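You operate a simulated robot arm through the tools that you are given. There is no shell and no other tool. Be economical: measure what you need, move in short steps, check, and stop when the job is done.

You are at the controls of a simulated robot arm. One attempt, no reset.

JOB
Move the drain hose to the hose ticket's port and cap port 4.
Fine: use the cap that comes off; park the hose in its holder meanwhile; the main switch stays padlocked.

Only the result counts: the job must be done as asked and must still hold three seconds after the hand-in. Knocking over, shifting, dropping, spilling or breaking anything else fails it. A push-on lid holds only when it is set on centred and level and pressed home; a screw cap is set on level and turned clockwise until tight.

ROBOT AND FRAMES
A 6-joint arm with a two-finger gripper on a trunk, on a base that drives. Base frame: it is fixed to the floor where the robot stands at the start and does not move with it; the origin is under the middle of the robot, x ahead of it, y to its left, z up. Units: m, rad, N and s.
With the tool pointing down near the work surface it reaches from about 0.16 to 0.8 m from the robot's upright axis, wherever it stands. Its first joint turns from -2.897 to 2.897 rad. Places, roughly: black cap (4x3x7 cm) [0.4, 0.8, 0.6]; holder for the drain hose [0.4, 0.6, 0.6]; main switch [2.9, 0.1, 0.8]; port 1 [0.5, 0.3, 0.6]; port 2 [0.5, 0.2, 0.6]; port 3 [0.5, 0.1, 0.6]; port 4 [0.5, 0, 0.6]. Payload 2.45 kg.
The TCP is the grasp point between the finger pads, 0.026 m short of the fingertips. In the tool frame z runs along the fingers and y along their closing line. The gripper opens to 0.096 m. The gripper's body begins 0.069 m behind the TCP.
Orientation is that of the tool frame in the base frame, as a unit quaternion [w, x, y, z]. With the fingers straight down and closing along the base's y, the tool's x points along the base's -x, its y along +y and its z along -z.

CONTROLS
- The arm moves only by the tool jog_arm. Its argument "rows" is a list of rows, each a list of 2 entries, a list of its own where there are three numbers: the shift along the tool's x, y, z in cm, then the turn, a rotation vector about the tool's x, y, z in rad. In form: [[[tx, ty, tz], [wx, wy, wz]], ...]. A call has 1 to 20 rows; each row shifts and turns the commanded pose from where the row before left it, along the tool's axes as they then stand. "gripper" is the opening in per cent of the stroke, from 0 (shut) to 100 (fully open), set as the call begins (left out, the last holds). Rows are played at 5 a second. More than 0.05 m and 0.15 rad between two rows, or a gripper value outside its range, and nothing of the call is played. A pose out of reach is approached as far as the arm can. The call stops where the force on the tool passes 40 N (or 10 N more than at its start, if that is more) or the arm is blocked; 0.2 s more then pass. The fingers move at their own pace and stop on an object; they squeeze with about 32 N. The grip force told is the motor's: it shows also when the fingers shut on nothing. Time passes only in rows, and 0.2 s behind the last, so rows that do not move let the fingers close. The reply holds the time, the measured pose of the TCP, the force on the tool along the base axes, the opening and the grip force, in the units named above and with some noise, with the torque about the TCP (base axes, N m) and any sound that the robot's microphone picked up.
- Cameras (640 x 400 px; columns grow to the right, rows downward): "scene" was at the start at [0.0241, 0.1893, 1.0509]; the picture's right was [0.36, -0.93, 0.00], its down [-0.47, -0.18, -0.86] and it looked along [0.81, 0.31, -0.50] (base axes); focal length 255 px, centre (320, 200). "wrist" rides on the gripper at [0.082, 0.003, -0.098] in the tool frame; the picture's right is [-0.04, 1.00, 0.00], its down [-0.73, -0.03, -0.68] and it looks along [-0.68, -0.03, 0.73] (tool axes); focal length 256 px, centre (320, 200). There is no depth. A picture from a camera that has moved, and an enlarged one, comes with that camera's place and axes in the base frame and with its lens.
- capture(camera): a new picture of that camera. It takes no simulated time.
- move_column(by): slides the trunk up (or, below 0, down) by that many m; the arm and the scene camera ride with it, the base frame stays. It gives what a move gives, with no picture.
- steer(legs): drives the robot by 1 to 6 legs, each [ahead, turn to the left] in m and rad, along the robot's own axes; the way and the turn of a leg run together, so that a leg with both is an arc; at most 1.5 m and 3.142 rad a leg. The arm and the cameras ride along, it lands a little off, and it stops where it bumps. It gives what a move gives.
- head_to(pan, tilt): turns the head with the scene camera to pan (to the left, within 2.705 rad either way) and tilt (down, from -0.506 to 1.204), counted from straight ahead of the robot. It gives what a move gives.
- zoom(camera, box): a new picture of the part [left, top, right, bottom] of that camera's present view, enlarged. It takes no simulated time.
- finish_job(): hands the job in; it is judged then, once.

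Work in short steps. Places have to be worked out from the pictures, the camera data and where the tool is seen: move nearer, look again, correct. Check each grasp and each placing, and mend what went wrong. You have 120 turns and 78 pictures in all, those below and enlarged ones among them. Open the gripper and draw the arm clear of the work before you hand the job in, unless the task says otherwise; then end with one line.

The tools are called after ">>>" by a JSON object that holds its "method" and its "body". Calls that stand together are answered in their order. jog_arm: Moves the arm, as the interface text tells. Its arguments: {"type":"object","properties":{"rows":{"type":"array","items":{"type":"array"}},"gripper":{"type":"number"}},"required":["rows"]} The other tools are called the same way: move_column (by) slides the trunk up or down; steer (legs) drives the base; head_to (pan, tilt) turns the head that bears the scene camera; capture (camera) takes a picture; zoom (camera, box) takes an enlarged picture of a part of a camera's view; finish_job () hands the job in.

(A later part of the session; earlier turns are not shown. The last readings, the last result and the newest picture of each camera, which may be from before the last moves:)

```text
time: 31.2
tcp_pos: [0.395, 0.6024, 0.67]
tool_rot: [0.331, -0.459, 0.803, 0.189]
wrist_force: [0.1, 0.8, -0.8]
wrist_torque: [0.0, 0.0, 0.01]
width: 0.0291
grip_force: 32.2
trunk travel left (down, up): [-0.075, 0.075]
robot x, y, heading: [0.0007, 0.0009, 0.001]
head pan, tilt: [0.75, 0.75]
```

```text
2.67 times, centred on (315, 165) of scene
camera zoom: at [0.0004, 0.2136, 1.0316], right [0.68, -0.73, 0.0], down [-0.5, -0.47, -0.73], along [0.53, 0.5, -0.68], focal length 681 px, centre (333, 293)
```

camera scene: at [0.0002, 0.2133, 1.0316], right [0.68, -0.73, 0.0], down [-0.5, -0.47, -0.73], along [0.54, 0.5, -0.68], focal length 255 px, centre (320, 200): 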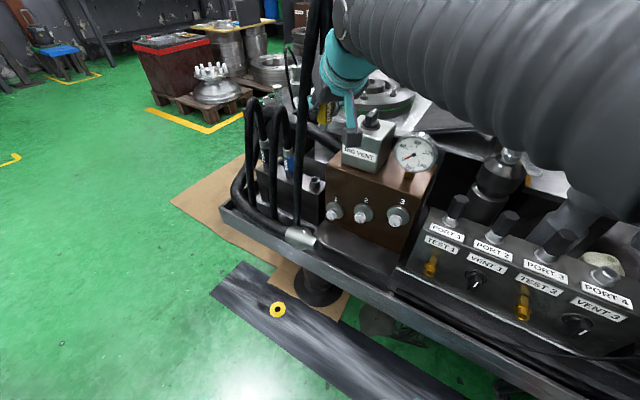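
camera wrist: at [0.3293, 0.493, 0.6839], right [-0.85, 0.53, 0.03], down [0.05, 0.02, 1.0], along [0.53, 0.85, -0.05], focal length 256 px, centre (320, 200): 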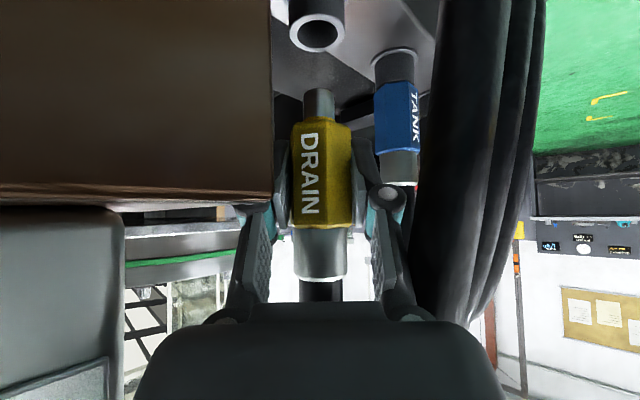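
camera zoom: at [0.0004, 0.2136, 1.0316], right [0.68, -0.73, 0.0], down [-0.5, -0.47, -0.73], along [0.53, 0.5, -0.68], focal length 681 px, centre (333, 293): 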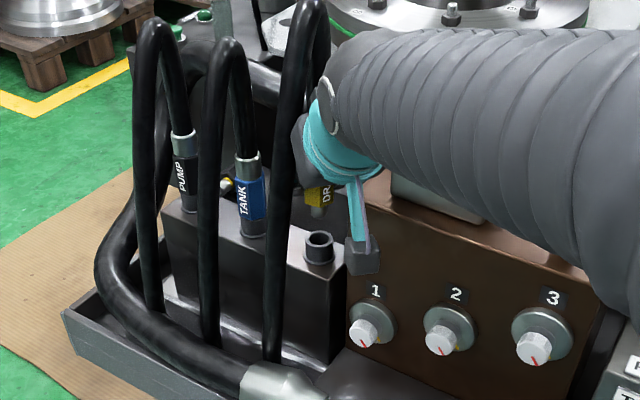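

Aligned with the holder in both views (ring at z≈0.592, stub bottom ≈0.624). Descend slowly.

>>> {"method": "jog_arm", "body": {"rows": [[[0.7, 0, 0.71], [0, 0, 0]], [[0.7, 0, 0.71], [0, 0, 0]], [[0.56, 0, 0.57], [0, 0, 0]], [[0.35, 0, 0.355], [0, 0, 0]], [[0.35, 0, 0.355], [0, 0, 0]], [[0.28, 0, 0.284], [0, 0, 0]]]}}

>>> {"method": "zoom", "body": {"camera": "wrist", "box": [180, 0, 460, 250]}}

```text
time: 32.2
tcp_pos: [0.3962, 0.6048, 0.6489]
tool_rot: [0.338, -0.46, 0.798, 0.193]
wrist_force: [1.8, 6.1, 4.0]
wrist_torque: [-0.5, 0.08, 0.11]
width: 0.0288
grip_force: 32.0
trunk travel left (down, up): [-0.075, 0.075]
robot x, y, heading: [-0.0022, 0.0019, 0.003]
head pan, tilt: [0.75, 0.75]
stopped in row 4: the force on the tool passed its limit at 46 N (the readings are from after the stop); the commanded pose is now the measured one
```

```text
1.60 times, centred on (320, 125) of wrist
camera zoom: at [0.3298, 0.4956, 0.6602], right [-0.85, 0.53, 0.03], down [0.04, 0.01, 1.0], along [0.53, 0.85, -0.03], focal length 410 px, centre (320, 320)
```

zoom: 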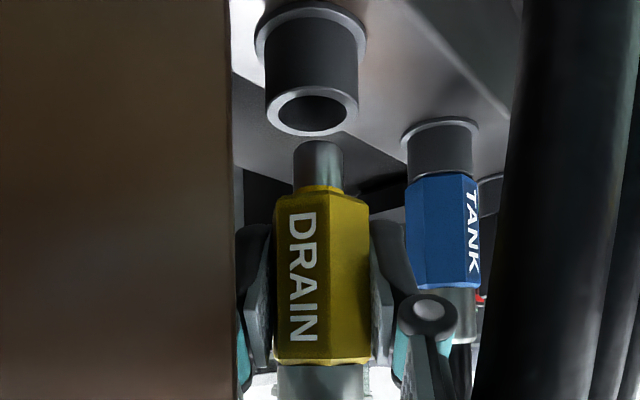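

The right side of the palm met the brown block/vent box before the plug reached the ring. With this grip it can't go lower; I need a steeper, higher grip. I lift away and return the hose to port 4 to regrip there.

>>> {"method": "jog_arm", "body": {"rows": [[[-1, 0, -1], [0, 0.012, 0]], [[-2, 0, -2], [0, 0, 0]], [[-2.5, 0, -2.5], [0, 0, 0]], [[-2.5, 0, -2.5], [0, 0, 0]], [[-2.5, 0, -2.5], [0, 0, 0]], [[-2.5, 0, -2.5], [0, 0, 0]], [[2.95, 0, -2.92], [0, 0, 0]], [[2.95, 0, -2.92], [0, 0, 0]], [[2.95, 0, -2.92], [0, 0, 0]], [[2.95, 0, -2.92], [0, 0, 0]], [[2.95, 0, -2.92], [0, 0, 0]]]}}

>>> {"method": "zoom", "body": {"camera": "scene", "box": [215, 60, 455, 260]}}

```text
time: 34.6
tcp_pos: [0.2914, 0.4236, 0.8319]
tool_rot: [0.332, -0.461, 0.801, 0.189]
wrist_force: [0.0, -0.1, -2.0]
wrist_torque: [0.03, -0.02, -0.02]
width: 0.0287
grip_force: 32.4
trunk travel left (down, up): [-0.075, 0.075]
robot x, y, heading: [-0.0006, -0.0009, 0.002]
head pan, tilt: [0.75, 0.75]
```

```text
2.00 times, centred on (335, 160) of scene
camera zoom: at [0.0002, 0.2138, 1.0315], right [0.68, -0.73, 0.0], down [-0.5, -0.47, -0.73], along [0.53, 0.5, -0.68], focal length 511 px, centre (290, 280)
```

zoom: 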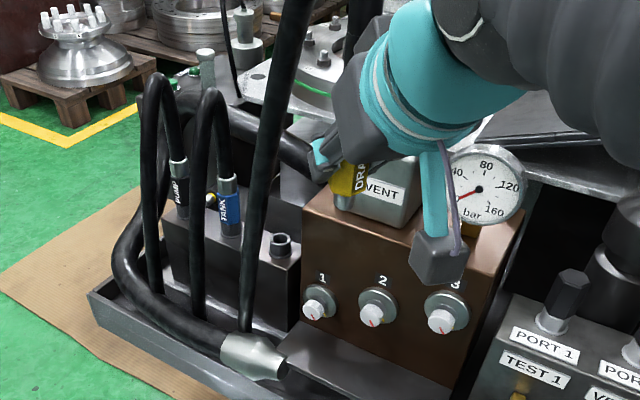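

The plug looks leaning in the fingers; check with the wrist camera in the same crop as before.

>>> {"method": "zoom", "body": {"camera": "wrist", "box": [140, 0, 500, 310]}}

>>> {"method": "zoom", "body": {"camera": "scene", "box": [350, 100, 430, 180]}}

```text
1.29 times, centred on (320, 155) of wrist
camera zoom: at [0.2254, 0.314, 0.8452], right [-0.85, 0.53, 0.03], down [0.04, 0.02, 1.0], along [0.53, 0.85, -0.04], focal length 330 px, centre (320, 258)
```

zoom: 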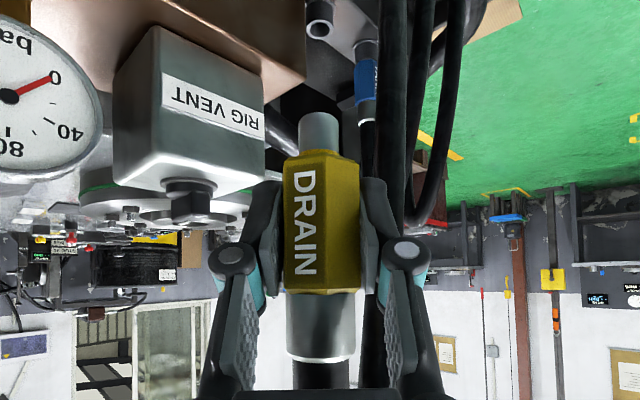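

```text
5.00 times, centred on (390, 140) of scene
camera zoom: at [0.0002, 0.2138, 1.0315], right [0.68, -0.73, 0.0], down [-0.5, -0.47, -0.73], along [0.53, 0.5, -0.68], focal length 1277 px, centre (-30, 500)
```

zoom: 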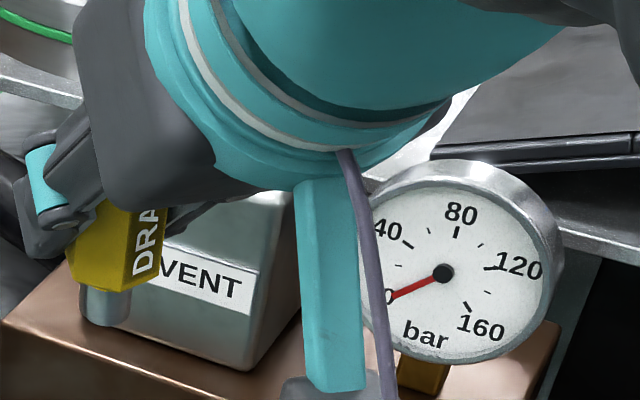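

The plug still sits essentially upright. Go back toward port 4 along the reverse path.

>>> {"method": "jog_arm", "body": {"rows": [[[0, 0, 0], [0.0844, 0, 0.0853]], [[0, 0, 0], [0.0844, 0, 0.0853]], [[0, 0, 0], [0.0844, 0, 0.0853]], [[0, 0, 0], [0.0844, 0, 0.0853]], [[0, 0, 0], [0.0844, 0, 0.0853]], [[0, -4, 0], [0, 0, 0]], [[0, -4, 0], [0, 0, 0]], [[0, -4, 0], [0, 0, 0]], [[0, -4, 0], [0, 0, 0]], [[0, -4, 0], [0.103, 0, 0.1045]], [[0, -4, 0], [0.103, 0, 0.1045]], [[0, -4, 0], [0.103, 0, 0.1045]], [[0, -4, 0], [0, 0, 0]], [[0, -4, 0], [0, 0, 0]], [[0, -4, 0], [0, 0, 0]], [[0, -4, 0], [0, 0, 0]]]}}

```text
time: 38.0
tcp_pos: [0.3967, 0.0066, 0.8296]
tool_rot: [0.381, 0.0, 0.925, 0.003]
wrist_force: [1.0, -0.1, -1.3]
wrist_torque: [-0.03, 0.03, 0.0]
width: 0.0284
grip_force: 32.3
trunk travel left (down, up): [-0.075, 0.075]
robot x, y, heading: [-0.0045, -0.0034, 0.007]
head pan, tilt: [0.75, 0.75]
```

>>> {"method": "jog_arm", "body": {"rows": [[[-0.76, -0.21, 4.27], [0, 0, 0]], [[-0.76, -0.21, 4.27], [0, 0, 0]], [[-0.76, -0.21, 4.27], [0, 0, 0]], [[-0.76, -0.21, 4.27], [0, 0, 0]]]}}

>>> {"method": "capture", "body": {"camera": "wrist"}}

>>> {"method": "head_to", "body": {"pan": 0.25, "tilt": 0.65}}

>>> {"method": "zoom", "body": {"camera": "scene", "box": [320, 140, 560, 320]}}

```text
time: 39.0
tcp_pos: [0.5404, -0.0011, 0.7304]
tool_rot: [0.382, -0.001, 0.924, 0.002]
wrist_force: [0.4, -0.4, -1.9]
wrist_torque: [0.0, 0.01, 0.0]
width: 0.0279
grip_force: 31.4
trunk travel left (down, up): [-0.075, 0.075]
robot x, y, heading: [-0.0012, 0.003, -0.001]
head pan, tilt: [0.75, 0.75]
```

```text
29 pictures are left
camera wrist: at [0.413, 0.0004, 0.7426], right [0.02, 1.0, 0.03], down [0.04, -0.03, 1.0], along [1.0, -0.02, -0.04], focal length 256 px, centre (320, 200)
```

wrist: 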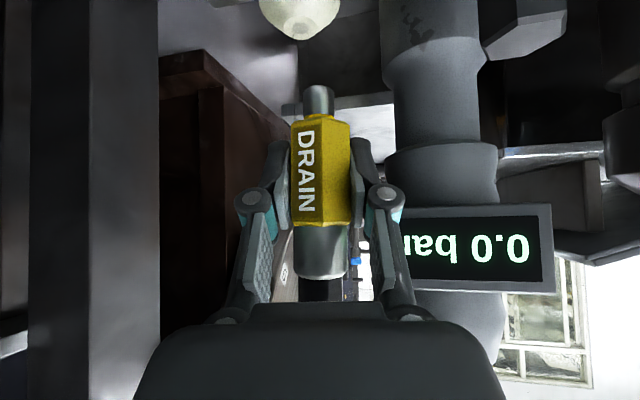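

```text
time: 39.9
tcp_pos: [0.5398, -0.0017, 0.7285]
tool_rot: [0.382, -0.001, 0.924, 0.003]
wrist_force: [0.5, 0.1, -1.0]
wrist_torque: [0.01, 0.03, 0.03]
width: 0.0279
grip_force: 31.9
trunk travel left (down, up): [-0.075, 0.075]
robot x, y, heading: [-0.0, 0.0019, 0.003]
head pan, tilt: [0.25, 0.649]
```

```text
2.22 times, centred on (440, 230) of scene
camera zoom: at [0.0236, 0.1784, 1.0402], right [0.25, -0.97, 0.0], down [-0.59, -0.15, -0.8], along [0.77, 0.2, -0.6], focal length 567 px, centre (53, 133)
```

zoom: 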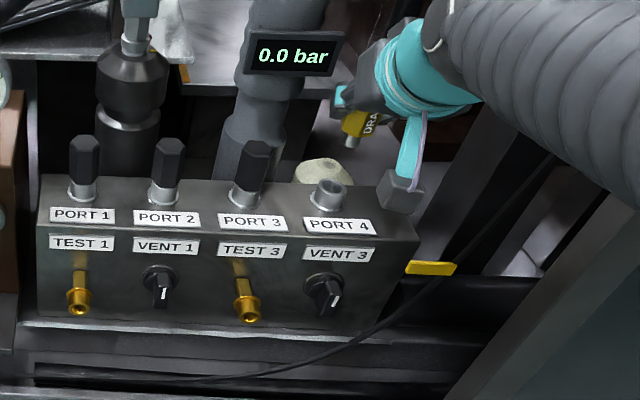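

Upright and over port 4. Lower the plug back into port 4.

>>> {"method": "jog_arm", "body": {"rows": [[[1.2, 0, 0.94], [0, 0, 0]], [[1.05, 0, 1.05], [0, 0, 0]], [[1.05, 0, 1.05], [0, 0, 0]], [[0.7, 0, 0.7], [0, 0, 0]], [[0.7, 0, 0.7], [0, 0, 0]], [[0.5, 0, 0.5], [0, 0, 0]]]}}

>>> {"method": "zoom", "body": {"camera": "wrist", "box": [180, 20, 460, 310]}}

```text
time: 41.3
tcp_pos: [0.5371, -0.0007, 0.6594]
tool_rot: [0.382, -0.001, 0.924, 0.003]
wrist_force: [-0.1, -0.6, -1.2]
wrist_torque: [0.02, 0.01, 0.01]
width: 0.0274
grip_force: 32.6
trunk travel left (down, up): [-0.075, 0.075]
robot x, y, heading: [-0.0021, -0.0014, 0.003]
head pan, tilt: [0.25, 0.649]
```

```text
1.38 times, centred on (320, 165) of wrist
camera zoom: at [0.41, 0.0009, 0.6721], right [0.02, 1.0, 0.03], down [0.04, -0.03, 1.0], along [1.0, -0.02, -0.04], focal length 353 px, centre (320, 248)
```

zoom: 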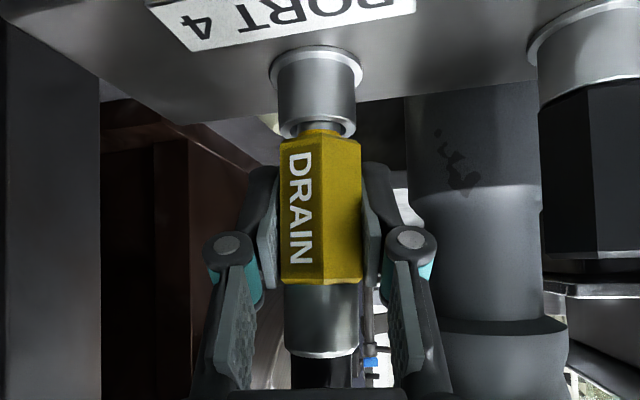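

The stub is in the port; press down the last centimetre.

>>> {"method": "jog_arm", "body": {"rows": [[[0.28, 0, 0.28], [0, 0, 0]], [[0.28, 0, 0.28], [0, 0, 0]], [[0.2, 0, 0.2], [0, 0, 0]]]}}

>>> {"method": "zoom", "body": {"camera": "wrist", "box": [180, 20, 460, 310]}}

```text
time: 42.1
tcp_pos: [0.5382, -0.0016, 0.6538]
tool_rot: [0.386, -0.001, 0.922, 0.003]
wrist_force: [21.0, 0.0, 25.1]
wrist_torque: [-0.45, -0.06, -0.55]
width: 0.0278
grip_force: 31.6
trunk travel left (down, up): [-0.075, 0.075]
robot x, y, heading: [-0.0052, 0.002, -0.002]
head pan, tilt: [0.25, 0.649]
```

```text
1.38 times, centred on (320, 165) of wrist
camera zoom: at [0.4106, 0.0008, 0.665], right [0.02, 1.0, 0.03], down [0.03, -0.03, 1.0], along [1.0, -0.02, -0.03], focal length 353 px, centre (320, 248)
```

zoom: 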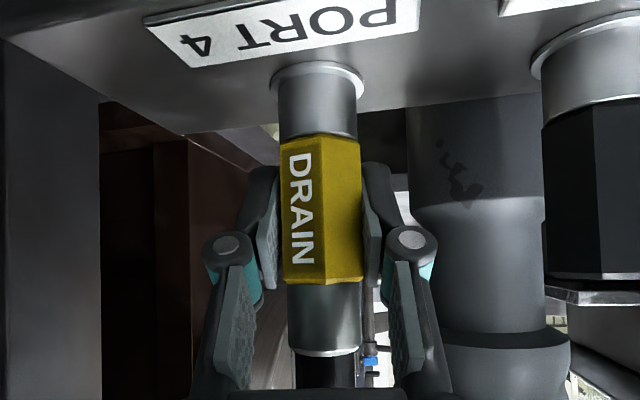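

Seated at port 4. Open, back off, reduce tilt to ~30° from vertical, then come to a higher grip (TCP z≈0.672).

>>> {"method": "jog_arm", "body": {"rows": [[[0, 0, 0], [0, 0, 0]], [[0, 0, 0], [0, 0, 0]], [[0, 0, -4], [0, 0, 0]], [[0, 0, -4], [0, 0, 0]], [[0, 0, 0], [0, 0.13, 0]], [[0, 0, 0], [0, 0.135, 0]]], "gripper": 100}}

>>> {"method": "capture", "body": {"camera": "wrist"}}

```text
time: 43.5
tcp_pos: [0.4795, -0.0003, 0.7059]
tool_rot: [0.256, -0.001, 0.967, 0.003]
wrist_force: [0.0, 0.1, 0.2]
wrist_torque: [0.0, 0.0, -0.05]
width: 0.096
grip_force: 0.0
trunk travel left (down, up): [-0.075, 0.075]
robot x, y, heading: [0.0033, -0.0047, 0.004]
head pan, tilt: [0.25, 0.649]
```

```text
25 pictures are left
camera wrist: at [0.3605, 0.0012, 0.7519], right [0.03, 1.0, 0.02], down [0.3, -0.03, 0.95], along [0.95, -0.02, -0.3], focal length 256 px, centre (320, 200)
```

wrist: 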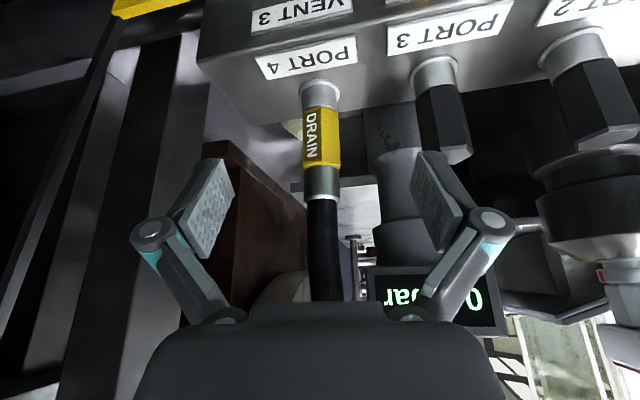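

>>> {"method": "jog_arm", "body": {"rows": [[[-1.73, -0.03, 2.94], [0, 0, 0]], [[-1.73, -0.03, 2.94], [0, 0, 0]]]}}

>>> {"method": "jog_arm", "body": {"rows": [[[0, 0, 0], [0, 0, 0]], [[0, 0, 0], [0, 0, 0]], [[0, 0, 0], [0, 0, 0]], [[0, 0, 0], [0, 0, 0]]], "gripper": 0}}

>>> {"method": "capture", "body": {"camera": "wrist"}}

```text
time: 44.1
tcp_pos: [0.5387, -0.001, 0.6716]
tool_rot: [0.256, -0.001, 0.967, 0.001]
wrist_force: [-0.4, -1.0, 0.5]
wrist_torque: [0.02, -0.01, 0.02]
width: 0.0962
grip_force: 0.0
trunk travel left (down, up): [-0.075, 0.075]
robot x, y, heading: [-0.0012, 0.0019, -0.004]
head pan, tilt: [0.25, 0.649]
```

```text
time: 45.1
tcp_pos: [0.538, -0.0018, 0.6709]
tool_rot: [0.257, -0.001, 0.966, 0.001]
wrist_force: [-5.1, 5.0, 5.2]
wrist_torque: [-0.08, 0.09, -0.41]
width: 0.0281
grip_force: 32.2
trunk travel left (down, up): [-0.075, 0.075]
robot x, y, heading: [-0.002, -0.0001, 0.002]
head pan, tilt: [0.25, 0.649]
```

```text
24 pictures are left
camera wrist: at [0.4187, 0.0006, 0.7179], right [0.03, 1.0, 0.02], down [0.3, -0.03, 0.95], along [0.95, -0.02, -0.3], focal length 256 px, centre (320, 200)
```

wrist: 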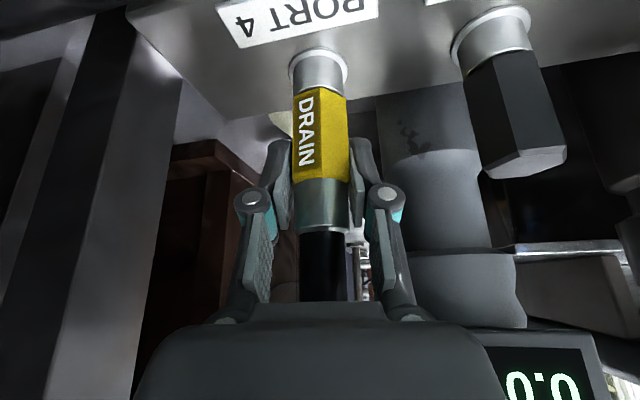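

Good higher grip. Lift out and retreat, then swing left to yaw 45°.

>>> {"method": "jog_arm", "body": {"rows": [[[-0.15, 0, -0.26], [0, 0, 0]], [[-0.35, 0, -0.6], [0, 0, 0]], [[-1.98, 0, -3.48], [0, 0, 0]], [[-1.98, 0, -3.48], [0, 0, 0]], [[-1.98, 0, -3.48], [0, 0, 0]], [[-1.98, 0, -3.48], [0, 0, 0]], [[3.48, 0, -1.98], [0, 0, 0]], [[3.48, 0, -1.98], [0, 0, 0]], [[3.48, 0, -1.98], [0, 0, 0]], [[3.48, 0, -1.98], [0, 0, 0]]]}}

```text
time: 47.3
tcp_pos: [0.3795, -0.0034, 0.8401]
tool_rot: [0.256, -0.002, 0.967, 0.002]
wrist_force: [0.0, -0.6, -0.8]
wrist_torque: [-0.04, 0.03, -0.02]
width: 0.0279
grip_force: 32.0
trunk travel left (down, up): [-0.075, 0.075]
robot x, y, heading: [-0.0014, -0.0005, -0.001]
head pan, tilt: [0.25, 0.649]
```

>>> {"method": "jog_arm", "body": {"rows": [[[0, 4, 0], [0, 0, 0]], [[0, 4, 0], [0, 0, 0]], [[0, 4, 0], [0, 0, 0]], [[0, 4, 0], [0, 0, 0]], [[0, 4, 0], [-0.0727, 0, -0.1277]], [[0, 4, 0], [-0.0727, 0, -0.1277]], [[0, 4, 0], [-0.0727, 0, -0.1277]], [[0, 4, 0], [0, 0, 0]], [[0, 4, 0], [0, 0, 0]], [[0, 4, 0], [0, 0, 0]], [[0, 4, 0], [0, 0, 0]], [[0, 0, 0], [-0.0569, 0, -0.0999]], [[0, 0, 0], [-0.0569, 0, -0.0999]], [[0, 0, 0], [-0.0569, 0, -0.0999]]]}}

>>> {"method": "head_to", "body": {"pan": 0.8, "tilt": 0.75}}

```text
time: 50.3
tcp_pos: [0.2914, 0.42, 0.8406]
tool_rot: [0.237, -0.372, 0.892, 0.099]
wrist_force: [0.3, -0.2, -0.7]
wrist_torque: [-0.05, 0.02, -0.01]
width: 0.0279
grip_force: 32.5
trunk travel left (down, up): [-0.075, 0.075]
robot x, y, heading: [-0.0022, -0.002, 0.003]
head pan, tilt: [0.25, 0.649]
```

```text
time: 51.3
tcp_pos: [0.2918, 0.4192, 0.841]
tool_rot: [0.237, -0.372, 0.892, 0.099]
wrist_force: [-0.1, -0.9, -1.1]
wrist_torque: [0.0, -0.01, -0.03]
width: 0.0274
grip_force: 31.8
trunk travel left (down, up): [-0.075, 0.075]
robot x, y, heading: [0.003, 0.0014, 0.0]
head pan, tilt: [0.799, 0.75]
```

Move over the holder (≈0.396,0.601) and down to z≈0.745.

>>> {"method": "jog_arm", "body": {"rows": [[[-3.03, 1.06, 2.88], [0, 0, 0]], [[-3.03, 1.06, 2.88], [0, 0, 0]], [[-3.03, 1.06, 2.88], [0, 0, 0]], [[-3.03, 1.06, 2.88], [0, 0, 0]], [[-3.03, 1.06, 2.88], [0, 0, 0]], [[2.23, 0, 3.91], [0, 0, 0]]]}}

>>> {"method": "capture", "body": {"camera": "wrist"}}

>>> {"method": "zoom", "body": {"camera": "scene", "box": [235, 60, 435, 240]}}

```text
time: 52.7
tcp_pos: [0.3969, 0.6022, 0.7467]
tool_rot: [0.238, -0.372, 0.892, 0.101]
wrist_force: [0.2, 0.1, -0.8]
wrist_torque: [-0.04, 0.02, 0.0]
width: 0.0275
grip_force: 31.7
trunk travel left (down, up): [-0.075, 0.075]
robot x, y, heading: [-0.0002, 0.0012, 0.002]
head pan, tilt: [0.799, 0.75]
```

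```text
23 pictures are left
camera wrist: at [0.3109, 0.5182, 0.793], right [-0.69, 0.73, 0.02], down [0.23, 0.19, 0.95], along [0.69, 0.66, -0.3], focal length 256 px, centre (320, 200)
```

wrist: 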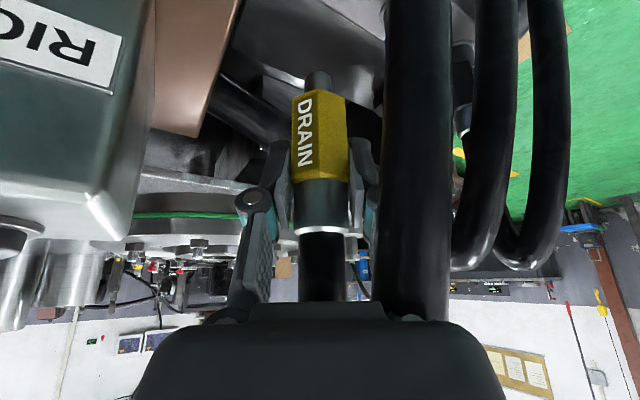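

```text
2.22 times, centred on (335, 150) of scene
camera zoom: at [-0.0029, 0.2165, 1.0316], right [0.72, -0.7, 0.0], down [-0.47, -0.49, -0.73], along [0.51, 0.52, -0.68], focal length 567 px, centre (287, 311)
```

zoom: 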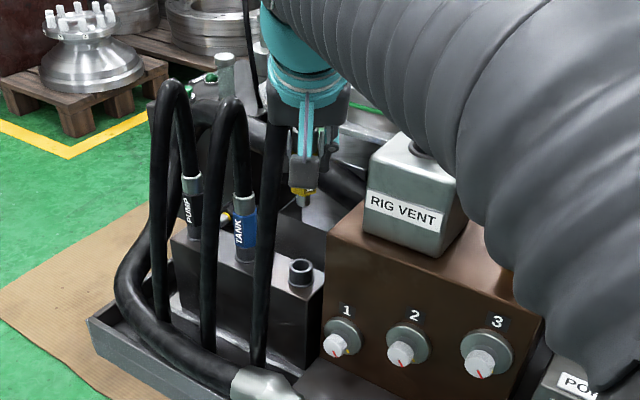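

Aligned within ~2 mm. Descend to just above the rim and look.

>>> {"method": "jog_arm", "body": {"rows": [[[1.09, 0, 1.91], [0, 0, 0]], [[1.09, 0, 1.91], [0, 0, 0]], [[1.09, 0, 1.91], [0, 0, 0]]]}}

>>> {"method": "zoom", "body": {"camera": "wrist", "box": [180, 0, 460, 250]}}

>>> {"method": "zoom", "body": {"camera": "scene", "box": [285, 110, 395, 210]}}

```text
time: 53.5
tcp_pos: [0.396, 0.6001, 0.6806]
tool_rot: [0.237, -0.372, 0.892, 0.1]
wrist_force: [-0.8, 0.0, -1.7]
wrist_torque: [0.0, 0.02, -0.02]
width: 0.0275
grip_force: 31.9
trunk travel left (down, up): [-0.075, 0.075]
robot x, y, heading: [0.0005, -0.001, 0.003]
head pan, tilt: [0.799, 0.75]
```

```text
1.60 times, centred on (320, 125) of wrist
camera zoom: at [0.3095, 0.5173, 0.7272], right [-0.68, 0.73, 0.02], down [0.23, 0.19, 0.95], along [0.69, 0.66, -0.3], focal length 410 px, centre (320, 320)
```

zoom: 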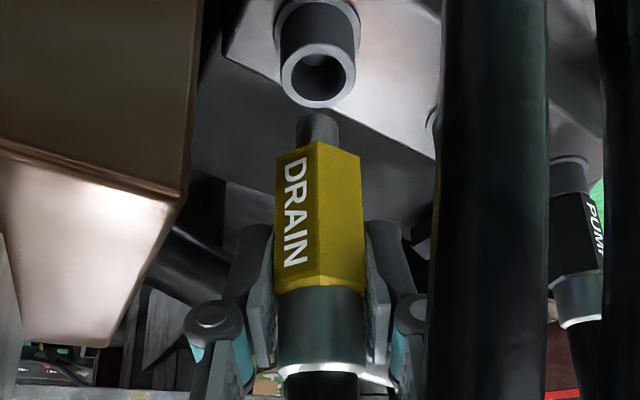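

```text
4.00 times, centred on (340, 160) of scene
camera zoom: at [-0.0028, 0.2166, 1.0316], right [0.72, -0.7, 0.0], down [-0.47, -0.49, -0.73], along [0.51, 0.52, -0.68], focal length 1021 px, centre (240, 360)
```

zoom: 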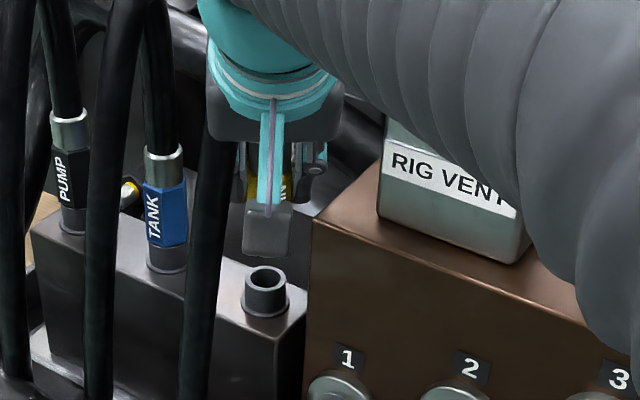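

Triangulation puts the ring at ≈(0.396,0.602,0.593), right under the plug. Lower slowly.

>>> {"method": "jog_arm", "body": {"rows": [[[0.5, 0, 0.87], [0, 0, 0]], [[0.5, 0, 0.87], [0, 0, 0]], [[0.3, 0, 0.52], [0, 0, 0]], [[0.25, 0, 0.43], [0, 0, 0]], [[0.25, 0, 0.43], [0, 0, 0]], [[0.25, 0, 0.43], [0, 0, 0]]]}}

>>> {"method": "zoom", "body": {"camera": "wrist", "box": [180, 0, 460, 250]}}

```text
time: 54.9
tcp_pos: [0.3949, 0.6011, 0.6425]
tool_rot: [0.238, -0.371, 0.892, 0.1]
wrist_force: [-2.4, -1.1, 2.5]
wrist_torque: [-0.12, 0.07, -0.03]
width: 0.0274
grip_force: 32.3
trunk travel left (down, up): [-0.075, 0.075]
robot x, y, heading: [-0.0042, 0.0023, 0.001]
head pan, tilt: [0.799, 0.75]
```

```text
1.60 times, centred on (320, 125) of wrist
camera zoom: at [0.3096, 0.5178, 0.6874], right [-0.69, 0.73, 0.02], down [0.23, 0.19, 0.95], along [0.69, 0.66, -0.3], focal length 410 px, centre (320, 320)
```

zoom: 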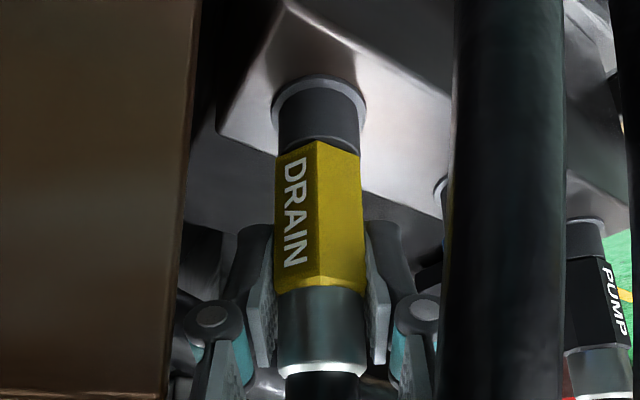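

The plug is in the holder, almost seated. Press a little more to bottom out.

>>> {"method": "jog_arm", "body": {"rows": [[[0.15, 0, 0.26], [0, 0, 0]], [[0.15, 0, 0.26], [0, 0, 0]]]}}

>>> {"method": "zoom", "body": {"camera": "wrist", "box": [180, 0, 460, 250]}}

```text
time: 55.5
tcp_pos: [0.396, 0.6014, 0.6431]
tool_rot: [0.241, -0.371, 0.891, 0.103]
wrist_force: [-3.4, -3.2, 35.7]
wrist_torque: [-0.44, 0.3, 0.0]
width: 0.0272
grip_force: 32.2
trunk travel left (down, up): [-0.075, 0.075]
robot x, y, heading: [0.0002, -0.0038, 0.001]
head pan, tilt: [0.799, 0.75]
```

```text
1.60 times, centred on (320, 125) of wrist
camera zoom: at [0.3092, 0.517, 0.6862], right [-0.69, 0.73, 0.02], down [0.23, 0.18, 0.96], along [0.69, 0.66, -0.29], focal length 410 px, centre (320, 320)
```

zoom: 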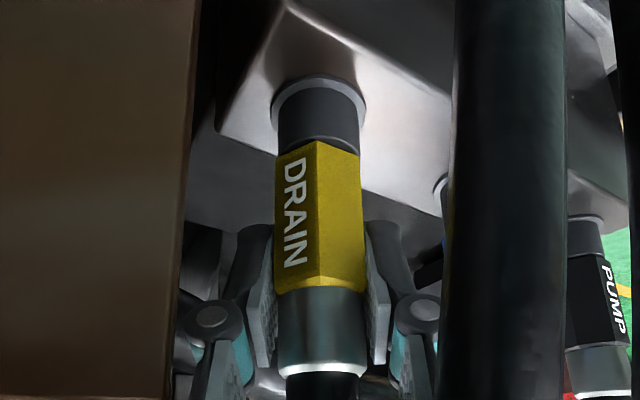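

Seated (pressing reaction 36 N). Release with a limited opening and withdraw back along the tool.

>>> {"method": "jog_arm", "body": {"rows": [[[0, 0, 0], [0, 0, 0]], [[0, 0, 0], [0, 0, 0]], [[0.6, 0, -1.5], [0, 0, 0]], [[1.5, 0, -3], [0, 0, 0]], [[2, 0, -3], [0, 0, 0]], [[3.4, 0, -2], [0, 0, 0]], [[3.4, 0, -2], [0, 0, 0]]], "gripper": 60}}

>>> {"method": "capture", "body": {"camera": "wrist"}}

>>> {"method": "capture", "body": {"camera": "scene"}}

```text
time: 56.4
tcp_pos: [0.3798, 0.5927, 0.6491]
tool_rot: [0.24, -0.375, 0.89, 0.104]
wrist_force: [3.0, 27.0, -1.8]
wrist_torque: [-0.7, 0.13, 0.47]
width: 0.0469
grip_force: 0.0
trunk travel left (down, up): [-0.075, 0.075]
robot x, y, heading: [-0.0012, 0.0023, 0.006]
head pan, tilt: [0.799, 0.75]
stopped in row 4: the force on the tool passed its limit at 48 N (the readings are from after the stop); the commanded pose is now the measured one
```

```text
17 pictures are left
camera wrist: at [0.2947, 0.5086, 0.6945], right [-0.69, 0.72, 0.02], down [0.23, 0.19, 0.96], along [0.69, 0.67, -0.29], focal length 256 px, centre (320, 200)
```

wrist: 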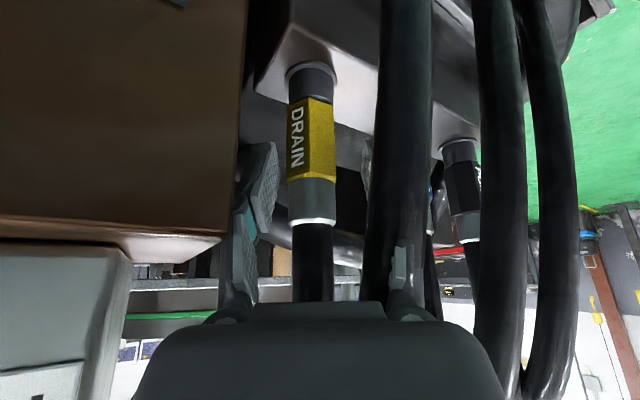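

```text
16 pictures are left
camera scene: at [-0.0035, 0.2178, 1.0312], right [0.72, -0.69, 0.0], down [-0.47, -0.49, -0.73], along [0.51, 0.53, -0.68], focal length 255 px, centre (320, 200)
```

scene: 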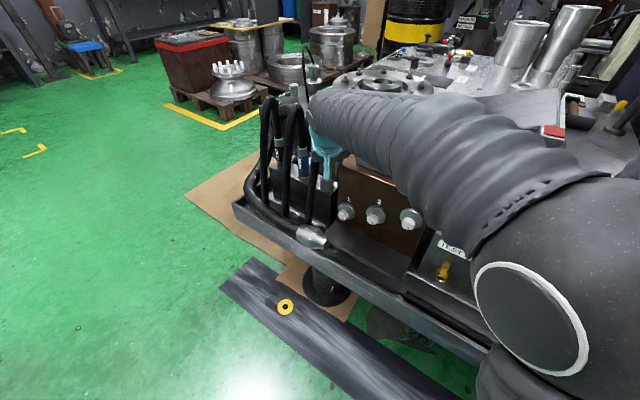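

The opening right finger side touched the brown block. Narrow the opening a bit and go up vertically first, then back.

>>> {"method": "jog_arm", "body": {"rows": [[[0, 0, 0], [0, 0, 0]], [[-0.5, 0.15, -0.87], [0, 0, 0]], [[-1, 0, -1.74], [0, 0, 0]], [[-1, 0, -1.74], [0, 0, 0]], [[-0.5, 0, -2.5], [0, 0, 0]], [[1, 0, -3], [0, 0, 0]]], "gripper": 42}}

>>> {"method": "capture", "body": {"camera": "wrist"}}

```text
time: 57.8
tcp_pos: [0.3572, 0.5691, 0.7442]
tool_rot: [0.238, -0.375, 0.89, 0.103]
wrist_force: [0.7, 0.1, -1.2]
wrist_torque: [0.04, -0.02, -0.01]
width: 0.0403
grip_force: 0.0
trunk travel left (down, up): [-0.075, 0.075]
robot x, y, heading: [0.0024, -0.0018, 0.003]
head pan, tilt: [0.799, 0.75]
```

```text
15 pictures are left
camera wrist: at [0.2713, 0.4842, 0.7904], right [-0.69, 0.72, 0.02], down [0.23, 0.19, 0.95], along [0.69, 0.66, -0.3], focal length 256 px, centre (320, 200)
```

wrist: 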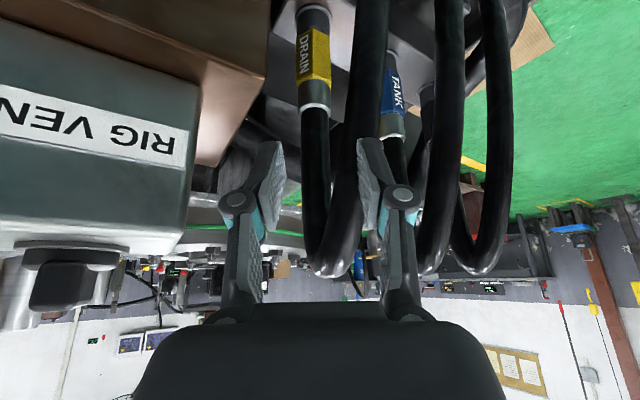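

The hose is parked in its loop. Retreat straight back and up, away from the hoses.

>>> {"method": "jog_arm", "body": {"rows": [[[1.87, 0, -2.79], [0, 0, 0]], [[1.87, 0, -2.79], [0, 0, 0]], [[1.87, 0, -2.79], [0, 0, 0]], [[1.87, 0, -2.79], [0, 0, 0]]]}}

>>> {"method": "capture", "body": {"camera": "scene"}}

```text
time: 58.8
tcp_pos: [0.2747, 0.4812, 0.8048]
tool_rot: [0.237, -0.373, 0.891, 0.101]
wrist_force: [0.4, -1.0, -1.0]
wrist_torque: [0.03, -0.04, -0.04]
width: 0.0404
grip_force: 0.0
trunk travel left (down, up): [-0.075, 0.075]
robot x, y, heading: [-0.0002, 0.0007, 0.005]
head pan, tilt: [0.799, 0.75]
```

```text
14 pictures are left
camera scene: at [-0.0031, 0.2167, 1.0315], right [0.72, -0.69, 0.0], down [-0.47, -0.49, -0.73], along [0.51, 0.53, -0.68], focal length 255 px, centre (320, 200)
```

scene: 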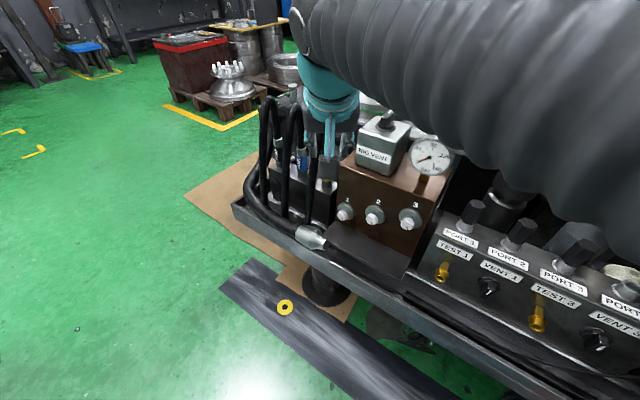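

Hose parked; arm clear. Raise, unwind the yaw, and bring the tool vertical for the cap on port 1.

>>> {"method": "jog_arm", "body": {"rows": [[[-1.48, 0, -2.6], [0, 0, 0]], [[-1.48, 0, -2.6], [0, 0, 0]], [[0, 0, 0], [0.073, 0, 0.1282]], [[0, 0, 0], [0.073, 0, 0.1282]], [[0, 0, 0], [0.073, 0, 0.1282]], [[0, 0, 0], [0.073, 0, 0.1282]], [[0, 0, 0], [0, 0.129, 0]], [[0, 0, 0], [0, 0.129, 0]], [[0, 0, 0], [0, 0.129, 0]], [[0, 0, 0], [0, 0.129, 0]]], "gripper": 70}}

```text
time: 61.0
tcp_pos: [0.2725, 0.4827, 0.8638]
tool_rot: [0.002, -0.102, 0.995, 0.004]
wrist_force: [0.9, -0.7, 0.3]
wrist_torque: [0.05, -0.03, 0.02]
width: 0.067
grip_force: 0.1
trunk travel left (down, up): [-0.075, 0.075]
robot x, y, heading: [-0.0005, -0.0002, 0.007]
head pan, tilt: [0.799, 0.75]
```

>>> {"method": "jog_arm", "body": {"rows": [[[-2.35, -3.72, 0], [0, 0, 0]], [[-2.35, -3.72, 0], [0, 0, 0]], [[-2.35, -3.72, 0], [0, 0, 0]], [[-2.35, -3.72, 0], [0, 0, 0]], [[-2.35, -3.72, 0], [0, 0, 0]], [[-2.35, -3.72, 0], [0, 0, 0]], [[-2.35, -3.72, 0], [0, 0, 0]], [[0, 0, 4], [0, 0, 0]]]}}

>>> {"method": "capture", "body": {"camera": "wrist"}}

```text
time: 62.8
tcp_pos: [0.4872, 0.262, 0.823]
tool_rot: [0.002, -0.103, 0.995, 0.004]
wrist_force: [-0.1, 0.1, -0.8]
wrist_torque: [0.01, 0.02, 0.01]
width: 0.0671
grip_force: 0.0
trunk travel left (down, up): [-0.075, 0.075]
robot x, y, heading: [0.0004, -0.0005, 0.007]
head pan, tilt: [0.799, 0.75]
```

```text
13 pictures are left
camera wrist: at [0.407, 0.2475, 0.9225], right [-0.16, 0.99, 0.01], down [0.72, 0.12, 0.68], along [0.67, 0.12, -0.73], focal length 256 px, centre (320, 200)
```

wrist: 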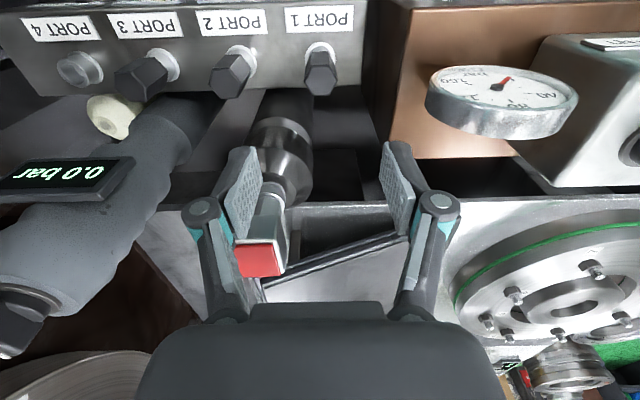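

Laterally centred on cap 1. Descend to just above the cap and re-check depth.

>>> {"method": "jog_arm", "body": {"rows": [[[0, 0, 4.4], [0, 0, 0]], [[0, 0, 4.4], [0, 0, 0]]]}}

>>> {"method": "capture", "body": {"camera": "wrist"}}

```text
time: 63.4
tcp_pos: [0.4889, 0.2634, 0.7362]
tool_rot: [0.003, -0.102, 0.995, 0.003]
wrist_force: [-1.0, 0.6, 1.3]
wrist_torque: [0.03, 0.02, 0.0]
width: 0.067
grip_force: 0.1
trunk travel left (down, up): [-0.075, 0.075]
robot x, y, heading: [-0.0065, 0.0, 0.002]
head pan, tilt: [0.799, 0.75]
```

```text
12 pictures are left
camera wrist: at [0.408, 0.2496, 0.8344], right [-0.16, 0.99, 0.01], down [0.72, 0.12, 0.68], along [0.67, 0.12, -0.73], focal length 256 px, centre (320, 200)
```

wrist: 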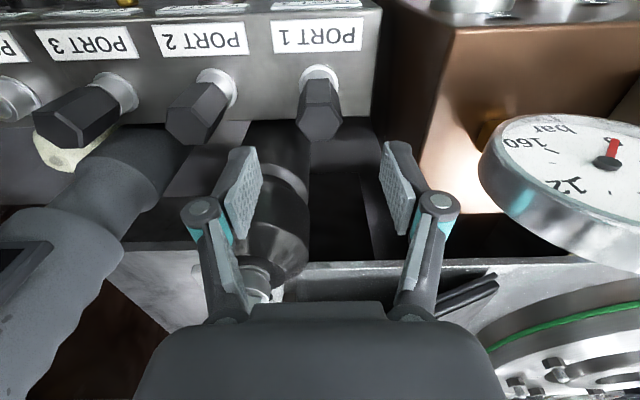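

Cap top ≈(0.485,0.264,0.68). Small shift, descend around it and close.

>>> {"method": "jog_arm", "body": {"rows": [[[0.2, 0, 2.6], [0, 0, 0]], [[0, 0, 2.5], [0, 0, 0]], [[0, 0, 2.4], [0, 0, 0]]]}}

>>> {"method": "jog_arm", "body": {"rows": [[[0, 0, 0], [0, 0, 0]], [[0, 0, 0], [0, 0, 0]], [[0, 0, 0], [0, 0, 0]]], "gripper": 0}}

>>> {"method": "capture", "body": {"camera": "wrist"}}

```text
time: 64.2
tcp_pos: [0.4873, 0.2629, 0.6604]
tool_rot: [0.002, -0.102, 0.995, 0.004]
wrist_force: [0.9, 0.3, -0.4]
wrist_torque: [0.0, 0.02, 0.02]
width: 0.0672
grip_force: 0.1
trunk travel left (down, up): [-0.075, 0.075]
robot x, y, heading: [-0.0016, -0.0033, 0.008]
head pan, tilt: [0.799, 0.75]
```

```text
time: 65.0
tcp_pos: [0.4864, 0.2641, 0.6613]
tool_rot: [0.003, -0.103, 0.995, 0.004]
wrist_force: [0.8, 14.6, 2.7]
wrist_torque: [0.38, -0.03, 0.04]
width: 0.0308
grip_force: 31.4
trunk travel left (down, up): [-0.075, 0.075]
robot x, y, heading: [0.0034, 0.001, 0.002]
head pan, tilt: [0.799, 0.75]
```

```text
11 pictures are left
camera wrist: at [0.4064, 0.2487, 0.7591], right [-0.16, 0.99, 0.01], down [0.72, 0.12, 0.68], along [0.67, 0.12, -0.73], focal length 256 px, centre (320, 200)
```

wrist: 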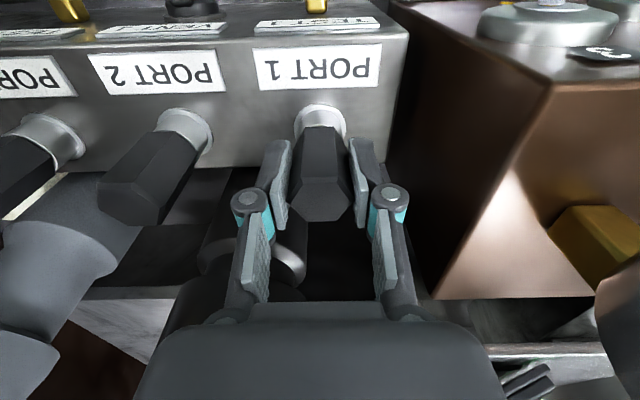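

Gripped (3.1 cm). Try a gentle straight pull to see if it is push-fit.

>>> {"method": "jog_arm", "body": {"rows": [[[0, 0.12, 0], [0, 0, 0]], [[0, 0, -0.3], [0, 0, 0]], [[0, 0, -0.3], [0, 0, 0]], [[0, 0, -0.3], [0, 0, 0]]]}}

```text
time: 66.0
tcp_pos: [0.4859, 0.2632, 0.6684]
tool_rot: [0.002, -0.102, 0.995, 0.003]
wrist_force: [0.1, 0.0, -0.6]
wrist_torque: [0.0, 0.01, 0.02]
width: 0.0308
grip_force: 31.7
trunk travel left (down, up): [-0.075, 0.075]
robot x, y, heading: [0.0017, 0.0015, 0.003]
head pan, tilt: [0.799, 0.75]
```

No resistance; lift clear and check that the cap is in the fingers.

>>> {"method": "jog_arm", "body": {"rows": [[[0, 0, -2], [0, 0, 0]], [[0, 0, -3], [0, 0, 0]], [[0, 0, -4], [0, 0, 0]]]}}

>>> {"method": "capture", "body": {"camera": "wrist"}}

```text
time: 66.8
tcp_pos: [0.487, 0.2632, 0.7596]
tool_rot: [0.002, -0.102, 0.995, 0.003]
wrist_force: [0.7, -1.0, -1.6]
wrist_torque: [0.03, 0.01, 0.01]
width: 0.031
grip_force: 31.5
trunk travel left (down, up): [-0.075, 0.075]
robot x, y, heading: [-0.0044, -0.0015, 0.005]
head pan, tilt: [0.799, 0.75]
```

```text
10 pictures are left
camera wrist: at [0.4063, 0.2481, 0.859], right [-0.16, 0.99, 0.01], down [0.72, 0.12, 0.68], along [0.67, 0.12, -0.73], focal length 256 px, centre (320, 200)
```

wrist: 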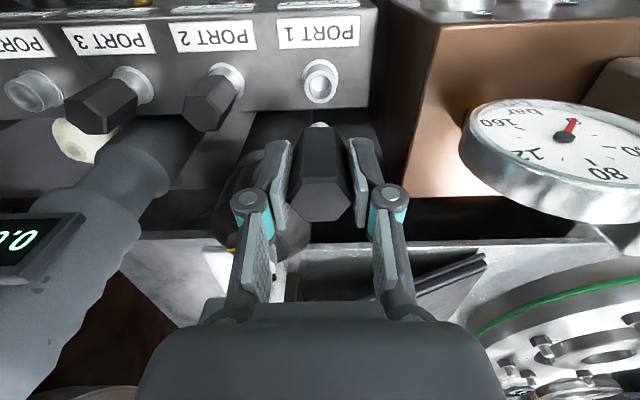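

Cap is off port 1. Port 4 has the pressure display close behind it, so a vertical hand would hit it; I'll set the cap back on port 1 and regrip it tilted, as the hose was.

>>> {"method": "jog_arm", "body": {"rows": [[[0, 0, 4], [0, 0, 0]], [[0, 0, 3], [0, 0, 0]], [[0, 0, 1], [0, 0, 0]], [[0, 0, 0.7], [0, 0, 0]], [[0, 0, 0.5], [0, 0, 0]], [[0, 0, 0.5], [0, 0, 0]], [[0, 0, 0.3], [0, 0, 0]]]}}

```text
time: 68.4
tcp_pos: [0.487, 0.2645, 0.6608]
tool_rot: [0.004, -0.102, 0.995, 0.004]
wrist_force: [9.1, 7.8, 9.7]
wrist_torque: [0.15, -0.14, -0.01]
width: 0.031
grip_force: 31.6
trunk travel left (down, up): [-0.075, 0.075]
robot x, y, heading: [-0.003, -0.0009, 0.005]
head pan, tilt: [0.799, 0.75]
```

Cap re-seated. Release, rise, tilt 30°, and come back down on it.

>>> {"method": "jog_arm", "body": {"rows": [[[0, 0, 0], [0, 0, 0]], [[0, 0, 0], [0, 0, 0]], [[0, 0, -2], [0, 0, 0]], [[0, 0, -3], [0, 0, 0]], [[0, 0, -3], [0, 0, 0]], [[0, 0, 0], [0, -0.13, 0]], [[0, 0, 0], [0, -0.13, 0]], [[0, 0, 0], [0, -0.13, 0]], [[0, 0, 0], [0, -0.13, 0]]], "gripper": 70}}

>>> {"method": "jog_arm", "body": {"rows": [[[1, 0, 1.75], [0, 0, 0]], [[1, 0, 1.75], [0, 0, 0]], [[1, 0, 1.75], [0, 0, 0]], [[1, 0, 1.75], [0, 0, 0]]]}}

>>> {"method": "jog_arm", "body": {"rows": [[[0, 0, 0], [0, 0, 0]], [[0, 0, 0], [0, 0, 0]], [[0, 0, 0], [0, 0, 0]]], "gripper": 0}}

>>> {"method": "capture", "body": {"camera": "wrist"}}

```text
time: 70.4
tcp_pos: [0.4859, 0.2618, 0.7384]
tool_rot: [0.258, -0.097, 0.961, 0.029]
wrist_force: [0.3, 0.0, -0.9]
wrist_torque: [-0.01, 0.03, 0.02]
width: 0.0673
grip_force: 0.1
trunk travel left (down, up): [-0.075, 0.075]
robot x, y, heading: [0.0019, 0.0005, 0.004]
head pan, tilt: [0.799, 0.75]
```

```text
time: 71.4
tcp_pos: [0.4856, 0.2616, 0.6597]
tool_rot: [0.258, -0.098, 0.961, 0.03]
wrist_force: [-0.8, 0.0, -0.7]
wrist_torque: [-0.01, 0.02, 0.01]
width: 0.067
grip_force: 0.1
trunk travel left (down, up): [-0.075, 0.075]
robot x, y, heading: [0.001, 0.0003, 0.005]
head pan, tilt: [0.799, 0.75]
```

```text
time: 72.2
tcp_pos: [0.4854, 0.2625, 0.6598]
tool_rot: [0.259, -0.099, 0.96, 0.03]
wrist_force: [-5.9, 19.9, 1.1]
wrist_torque: [0.58, 0.15, 0.07]
width: 0.0311
grip_force: 32.2
trunk travel left (down, up): [-0.075, 0.075]
robot x, y, heading: [-0.0001, -0.0005, 0.01]
head pan, tilt: [0.799, 0.75]
```

```text
9 pictures are left
camera wrist: at [0.3677, 0.2409, 0.7048], right [-0.17, 0.98, 0.03], down [0.29, 0.02, 0.96], along [0.94, 0.17, -0.29], focal length 256 px, centre (320, 200)
```

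wrist: 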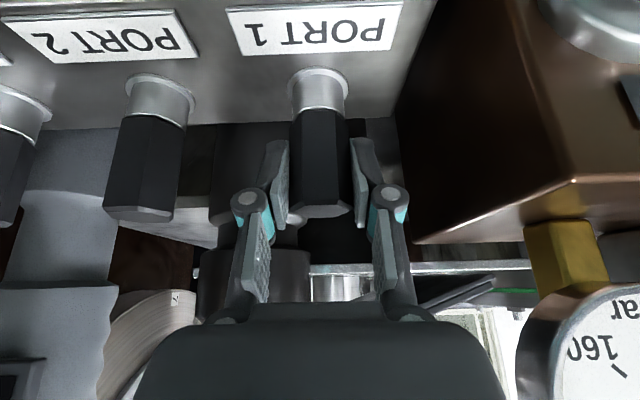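

Regripped tilted. Relieve side load and lift 7 cm; then picture for reference of the port 1 opening.

>>> {"method": "jog_arm", "body": {"rows": [[[0, 0.15, 0], [0, 0, 0]], [[-0.25, 0, -0.43], [0, 0, 0]], [[-0.5, 0, -0.87], [0, 0, 0]], [[-1, 0, -1.73], [0, 0, 0]], [[-1, 0, -1.73], [0, 0, 0]], [[-1, 0, -1.73], [0, 0, 0]]]}}

>>> {"method": "capture", "body": {"camera": "wrist"}}

```text
time: 73.6
tcp_pos: [0.4865, 0.2634, 0.7334]
tool_rot: [0.258, -0.097, 0.961, 0.029]
wrist_force: [-0.2, -0.5, -0.5]
wrist_torque: [0.0, 0.03, 0.04]
width: 0.0311
grip_force: 31.8
trunk travel left (down, up): [-0.075, 0.075]
robot x, y, heading: [-0.0006, -0.0013, 0.003]
head pan, tilt: [0.799, 0.75]
```

```text
8 pictures are left
camera wrist: at [0.3683, 0.2414, 0.7786], right [-0.17, 0.99, 0.03], down [0.3, 0.03, 0.95], along [0.94, 0.17, -0.3], focal length 256 px, centre (320, 200)
```

wrist: 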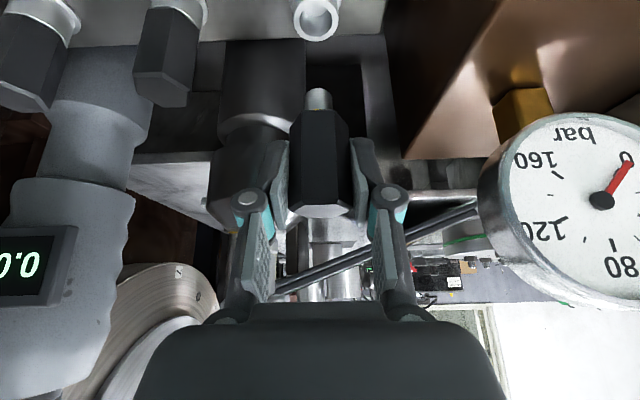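

Reference: port 1 opening at pixel ≈(318,19) at this height. Carry the cap around in front to the same relative pose over port 4.

>>> {"method": "jog_arm", "body": {"rows": [[[-1.0, 0, -1.73], [0, 0, 0]], [[3.89, 0, -2.26], [0, 0, 0]], [[0, -4.5, 0], [0, 0, 0]], [[0, -4.5, 0], [0, 0, 0]], [[0, -4.5, 0], [0, 0, 0]], [[0, -4.5, 0], [0, 0, 0]], [[0, -4.5, 0], [0, 0, 0]], [[0, -4.5, 0], [0, 0, 0]], [[-3.27, 0, 1.9], [0, 0, 0]], [[1.0, 0, 1.73], [0, 0, 0]]]}}

>>> {"method": "capture", "body": {"camera": "wrist"}}

```text
time: 75.8
tcp_pos: [0.5328, -0.0022, 0.7324]
tool_rot: [0.258, -0.098, 0.961, 0.03]
wrist_force: [0.2, -0.6, -0.8]
wrist_torque: [0.0, -0.02, -0.01]
width: 0.0311
grip_force: 32.0
trunk travel left (down, up): [-0.075, 0.075]
robot x, y, heading: [-0.0043, 0.0008, 0.002]
head pan, tilt: [0.799, 0.75]
```

```text
7 pictures are left
camera wrist: at [0.415, -0.0255, 0.7781], right [-0.17, 0.99, 0.03], down [0.3, 0.03, 0.96], along [0.94, 0.17, -0.3], focal length 256 px, centre (320, 200)
```

wrist: 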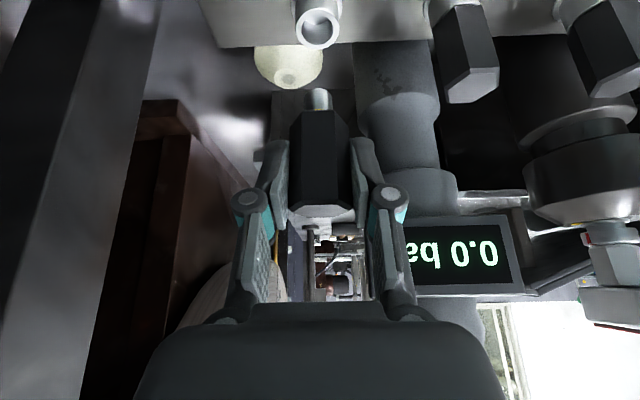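

The opening is 9 px off the reference → about 6 mm more forward needed (agrees with the known port 4 position). Correct and descend.

>>> {"method": "jog_arm", "body": {"rows": [[[-0.52, 0, 0.3], [0, 0, 0]], [[0.75, 0, 1.3], [0, 0, 0]], [[0.75, 0, 1.3], [0, 0, 0]], [[0.75, 0, 1.3], [0, 0, 0]]]}}

>>> {"method": "capture", "body": {"camera": "wrist"}}

```text
time: 76.8
tcp_pos: [0.5398, -0.0004, 0.6872]
tool_rot: [0.257, -0.098, 0.961, 0.029]
wrist_force: [-0.2, -0.3, -1.2]
wrist_torque: [0.0, -0.01, 0.0]
width: 0.0312
grip_force: 31.5
trunk travel left (down, up): [-0.075, 0.075]
robot x, y, heading: [-0.0021, 0.0012, 0.005]
head pan, tilt: [0.799, 0.75]
```

```text
6 pictures are left
camera wrist: at [0.4218, -0.0225, 0.7322], right [-0.17, 0.99, 0.03], down [0.3, 0.02, 0.96], along [0.94, 0.17, -0.3], focal length 256 px, centre (320, 200)
```

wrist: 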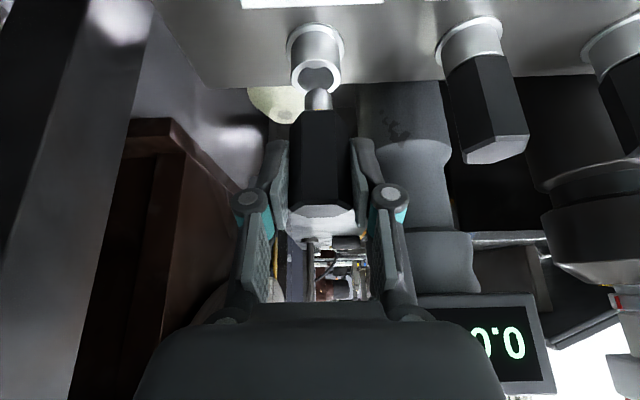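

Plug is just entering port 4, aligned. Lower slowly to seat.

>>> {"method": "jog_arm", "body": {"rows": [[[0.25, 0, 0.43], [0, 0, 0]], [[0.25, 0, 0.43], [0, 0, 0]], [[0.25, 0, 0.43], [0, 0, 0]], [[0.25, 0, 0.43], [0, 0, 0]], [[0.25, 0, 0.43], [0, 0, 0]], [[0.2, 0, 0.34], [0, 0, 0]]]}}

```text
time: 78.2
tcp_pos: [0.5387, -0.0013, 0.66]
tool_rot: [0.258, -0.098, 0.961, 0.03]
wrist_force: [-27.1, -8.9, 17.6]
wrist_torque: [-0.36, 1.02, 0.06]
width: 0.0312
grip_force: 32.2
trunk travel left (down, up): [-0.075, 0.075]
robot x, y, heading: [-0.0014, 0.0018, 0.005]
head pan, tilt: [0.799, 0.75]
```

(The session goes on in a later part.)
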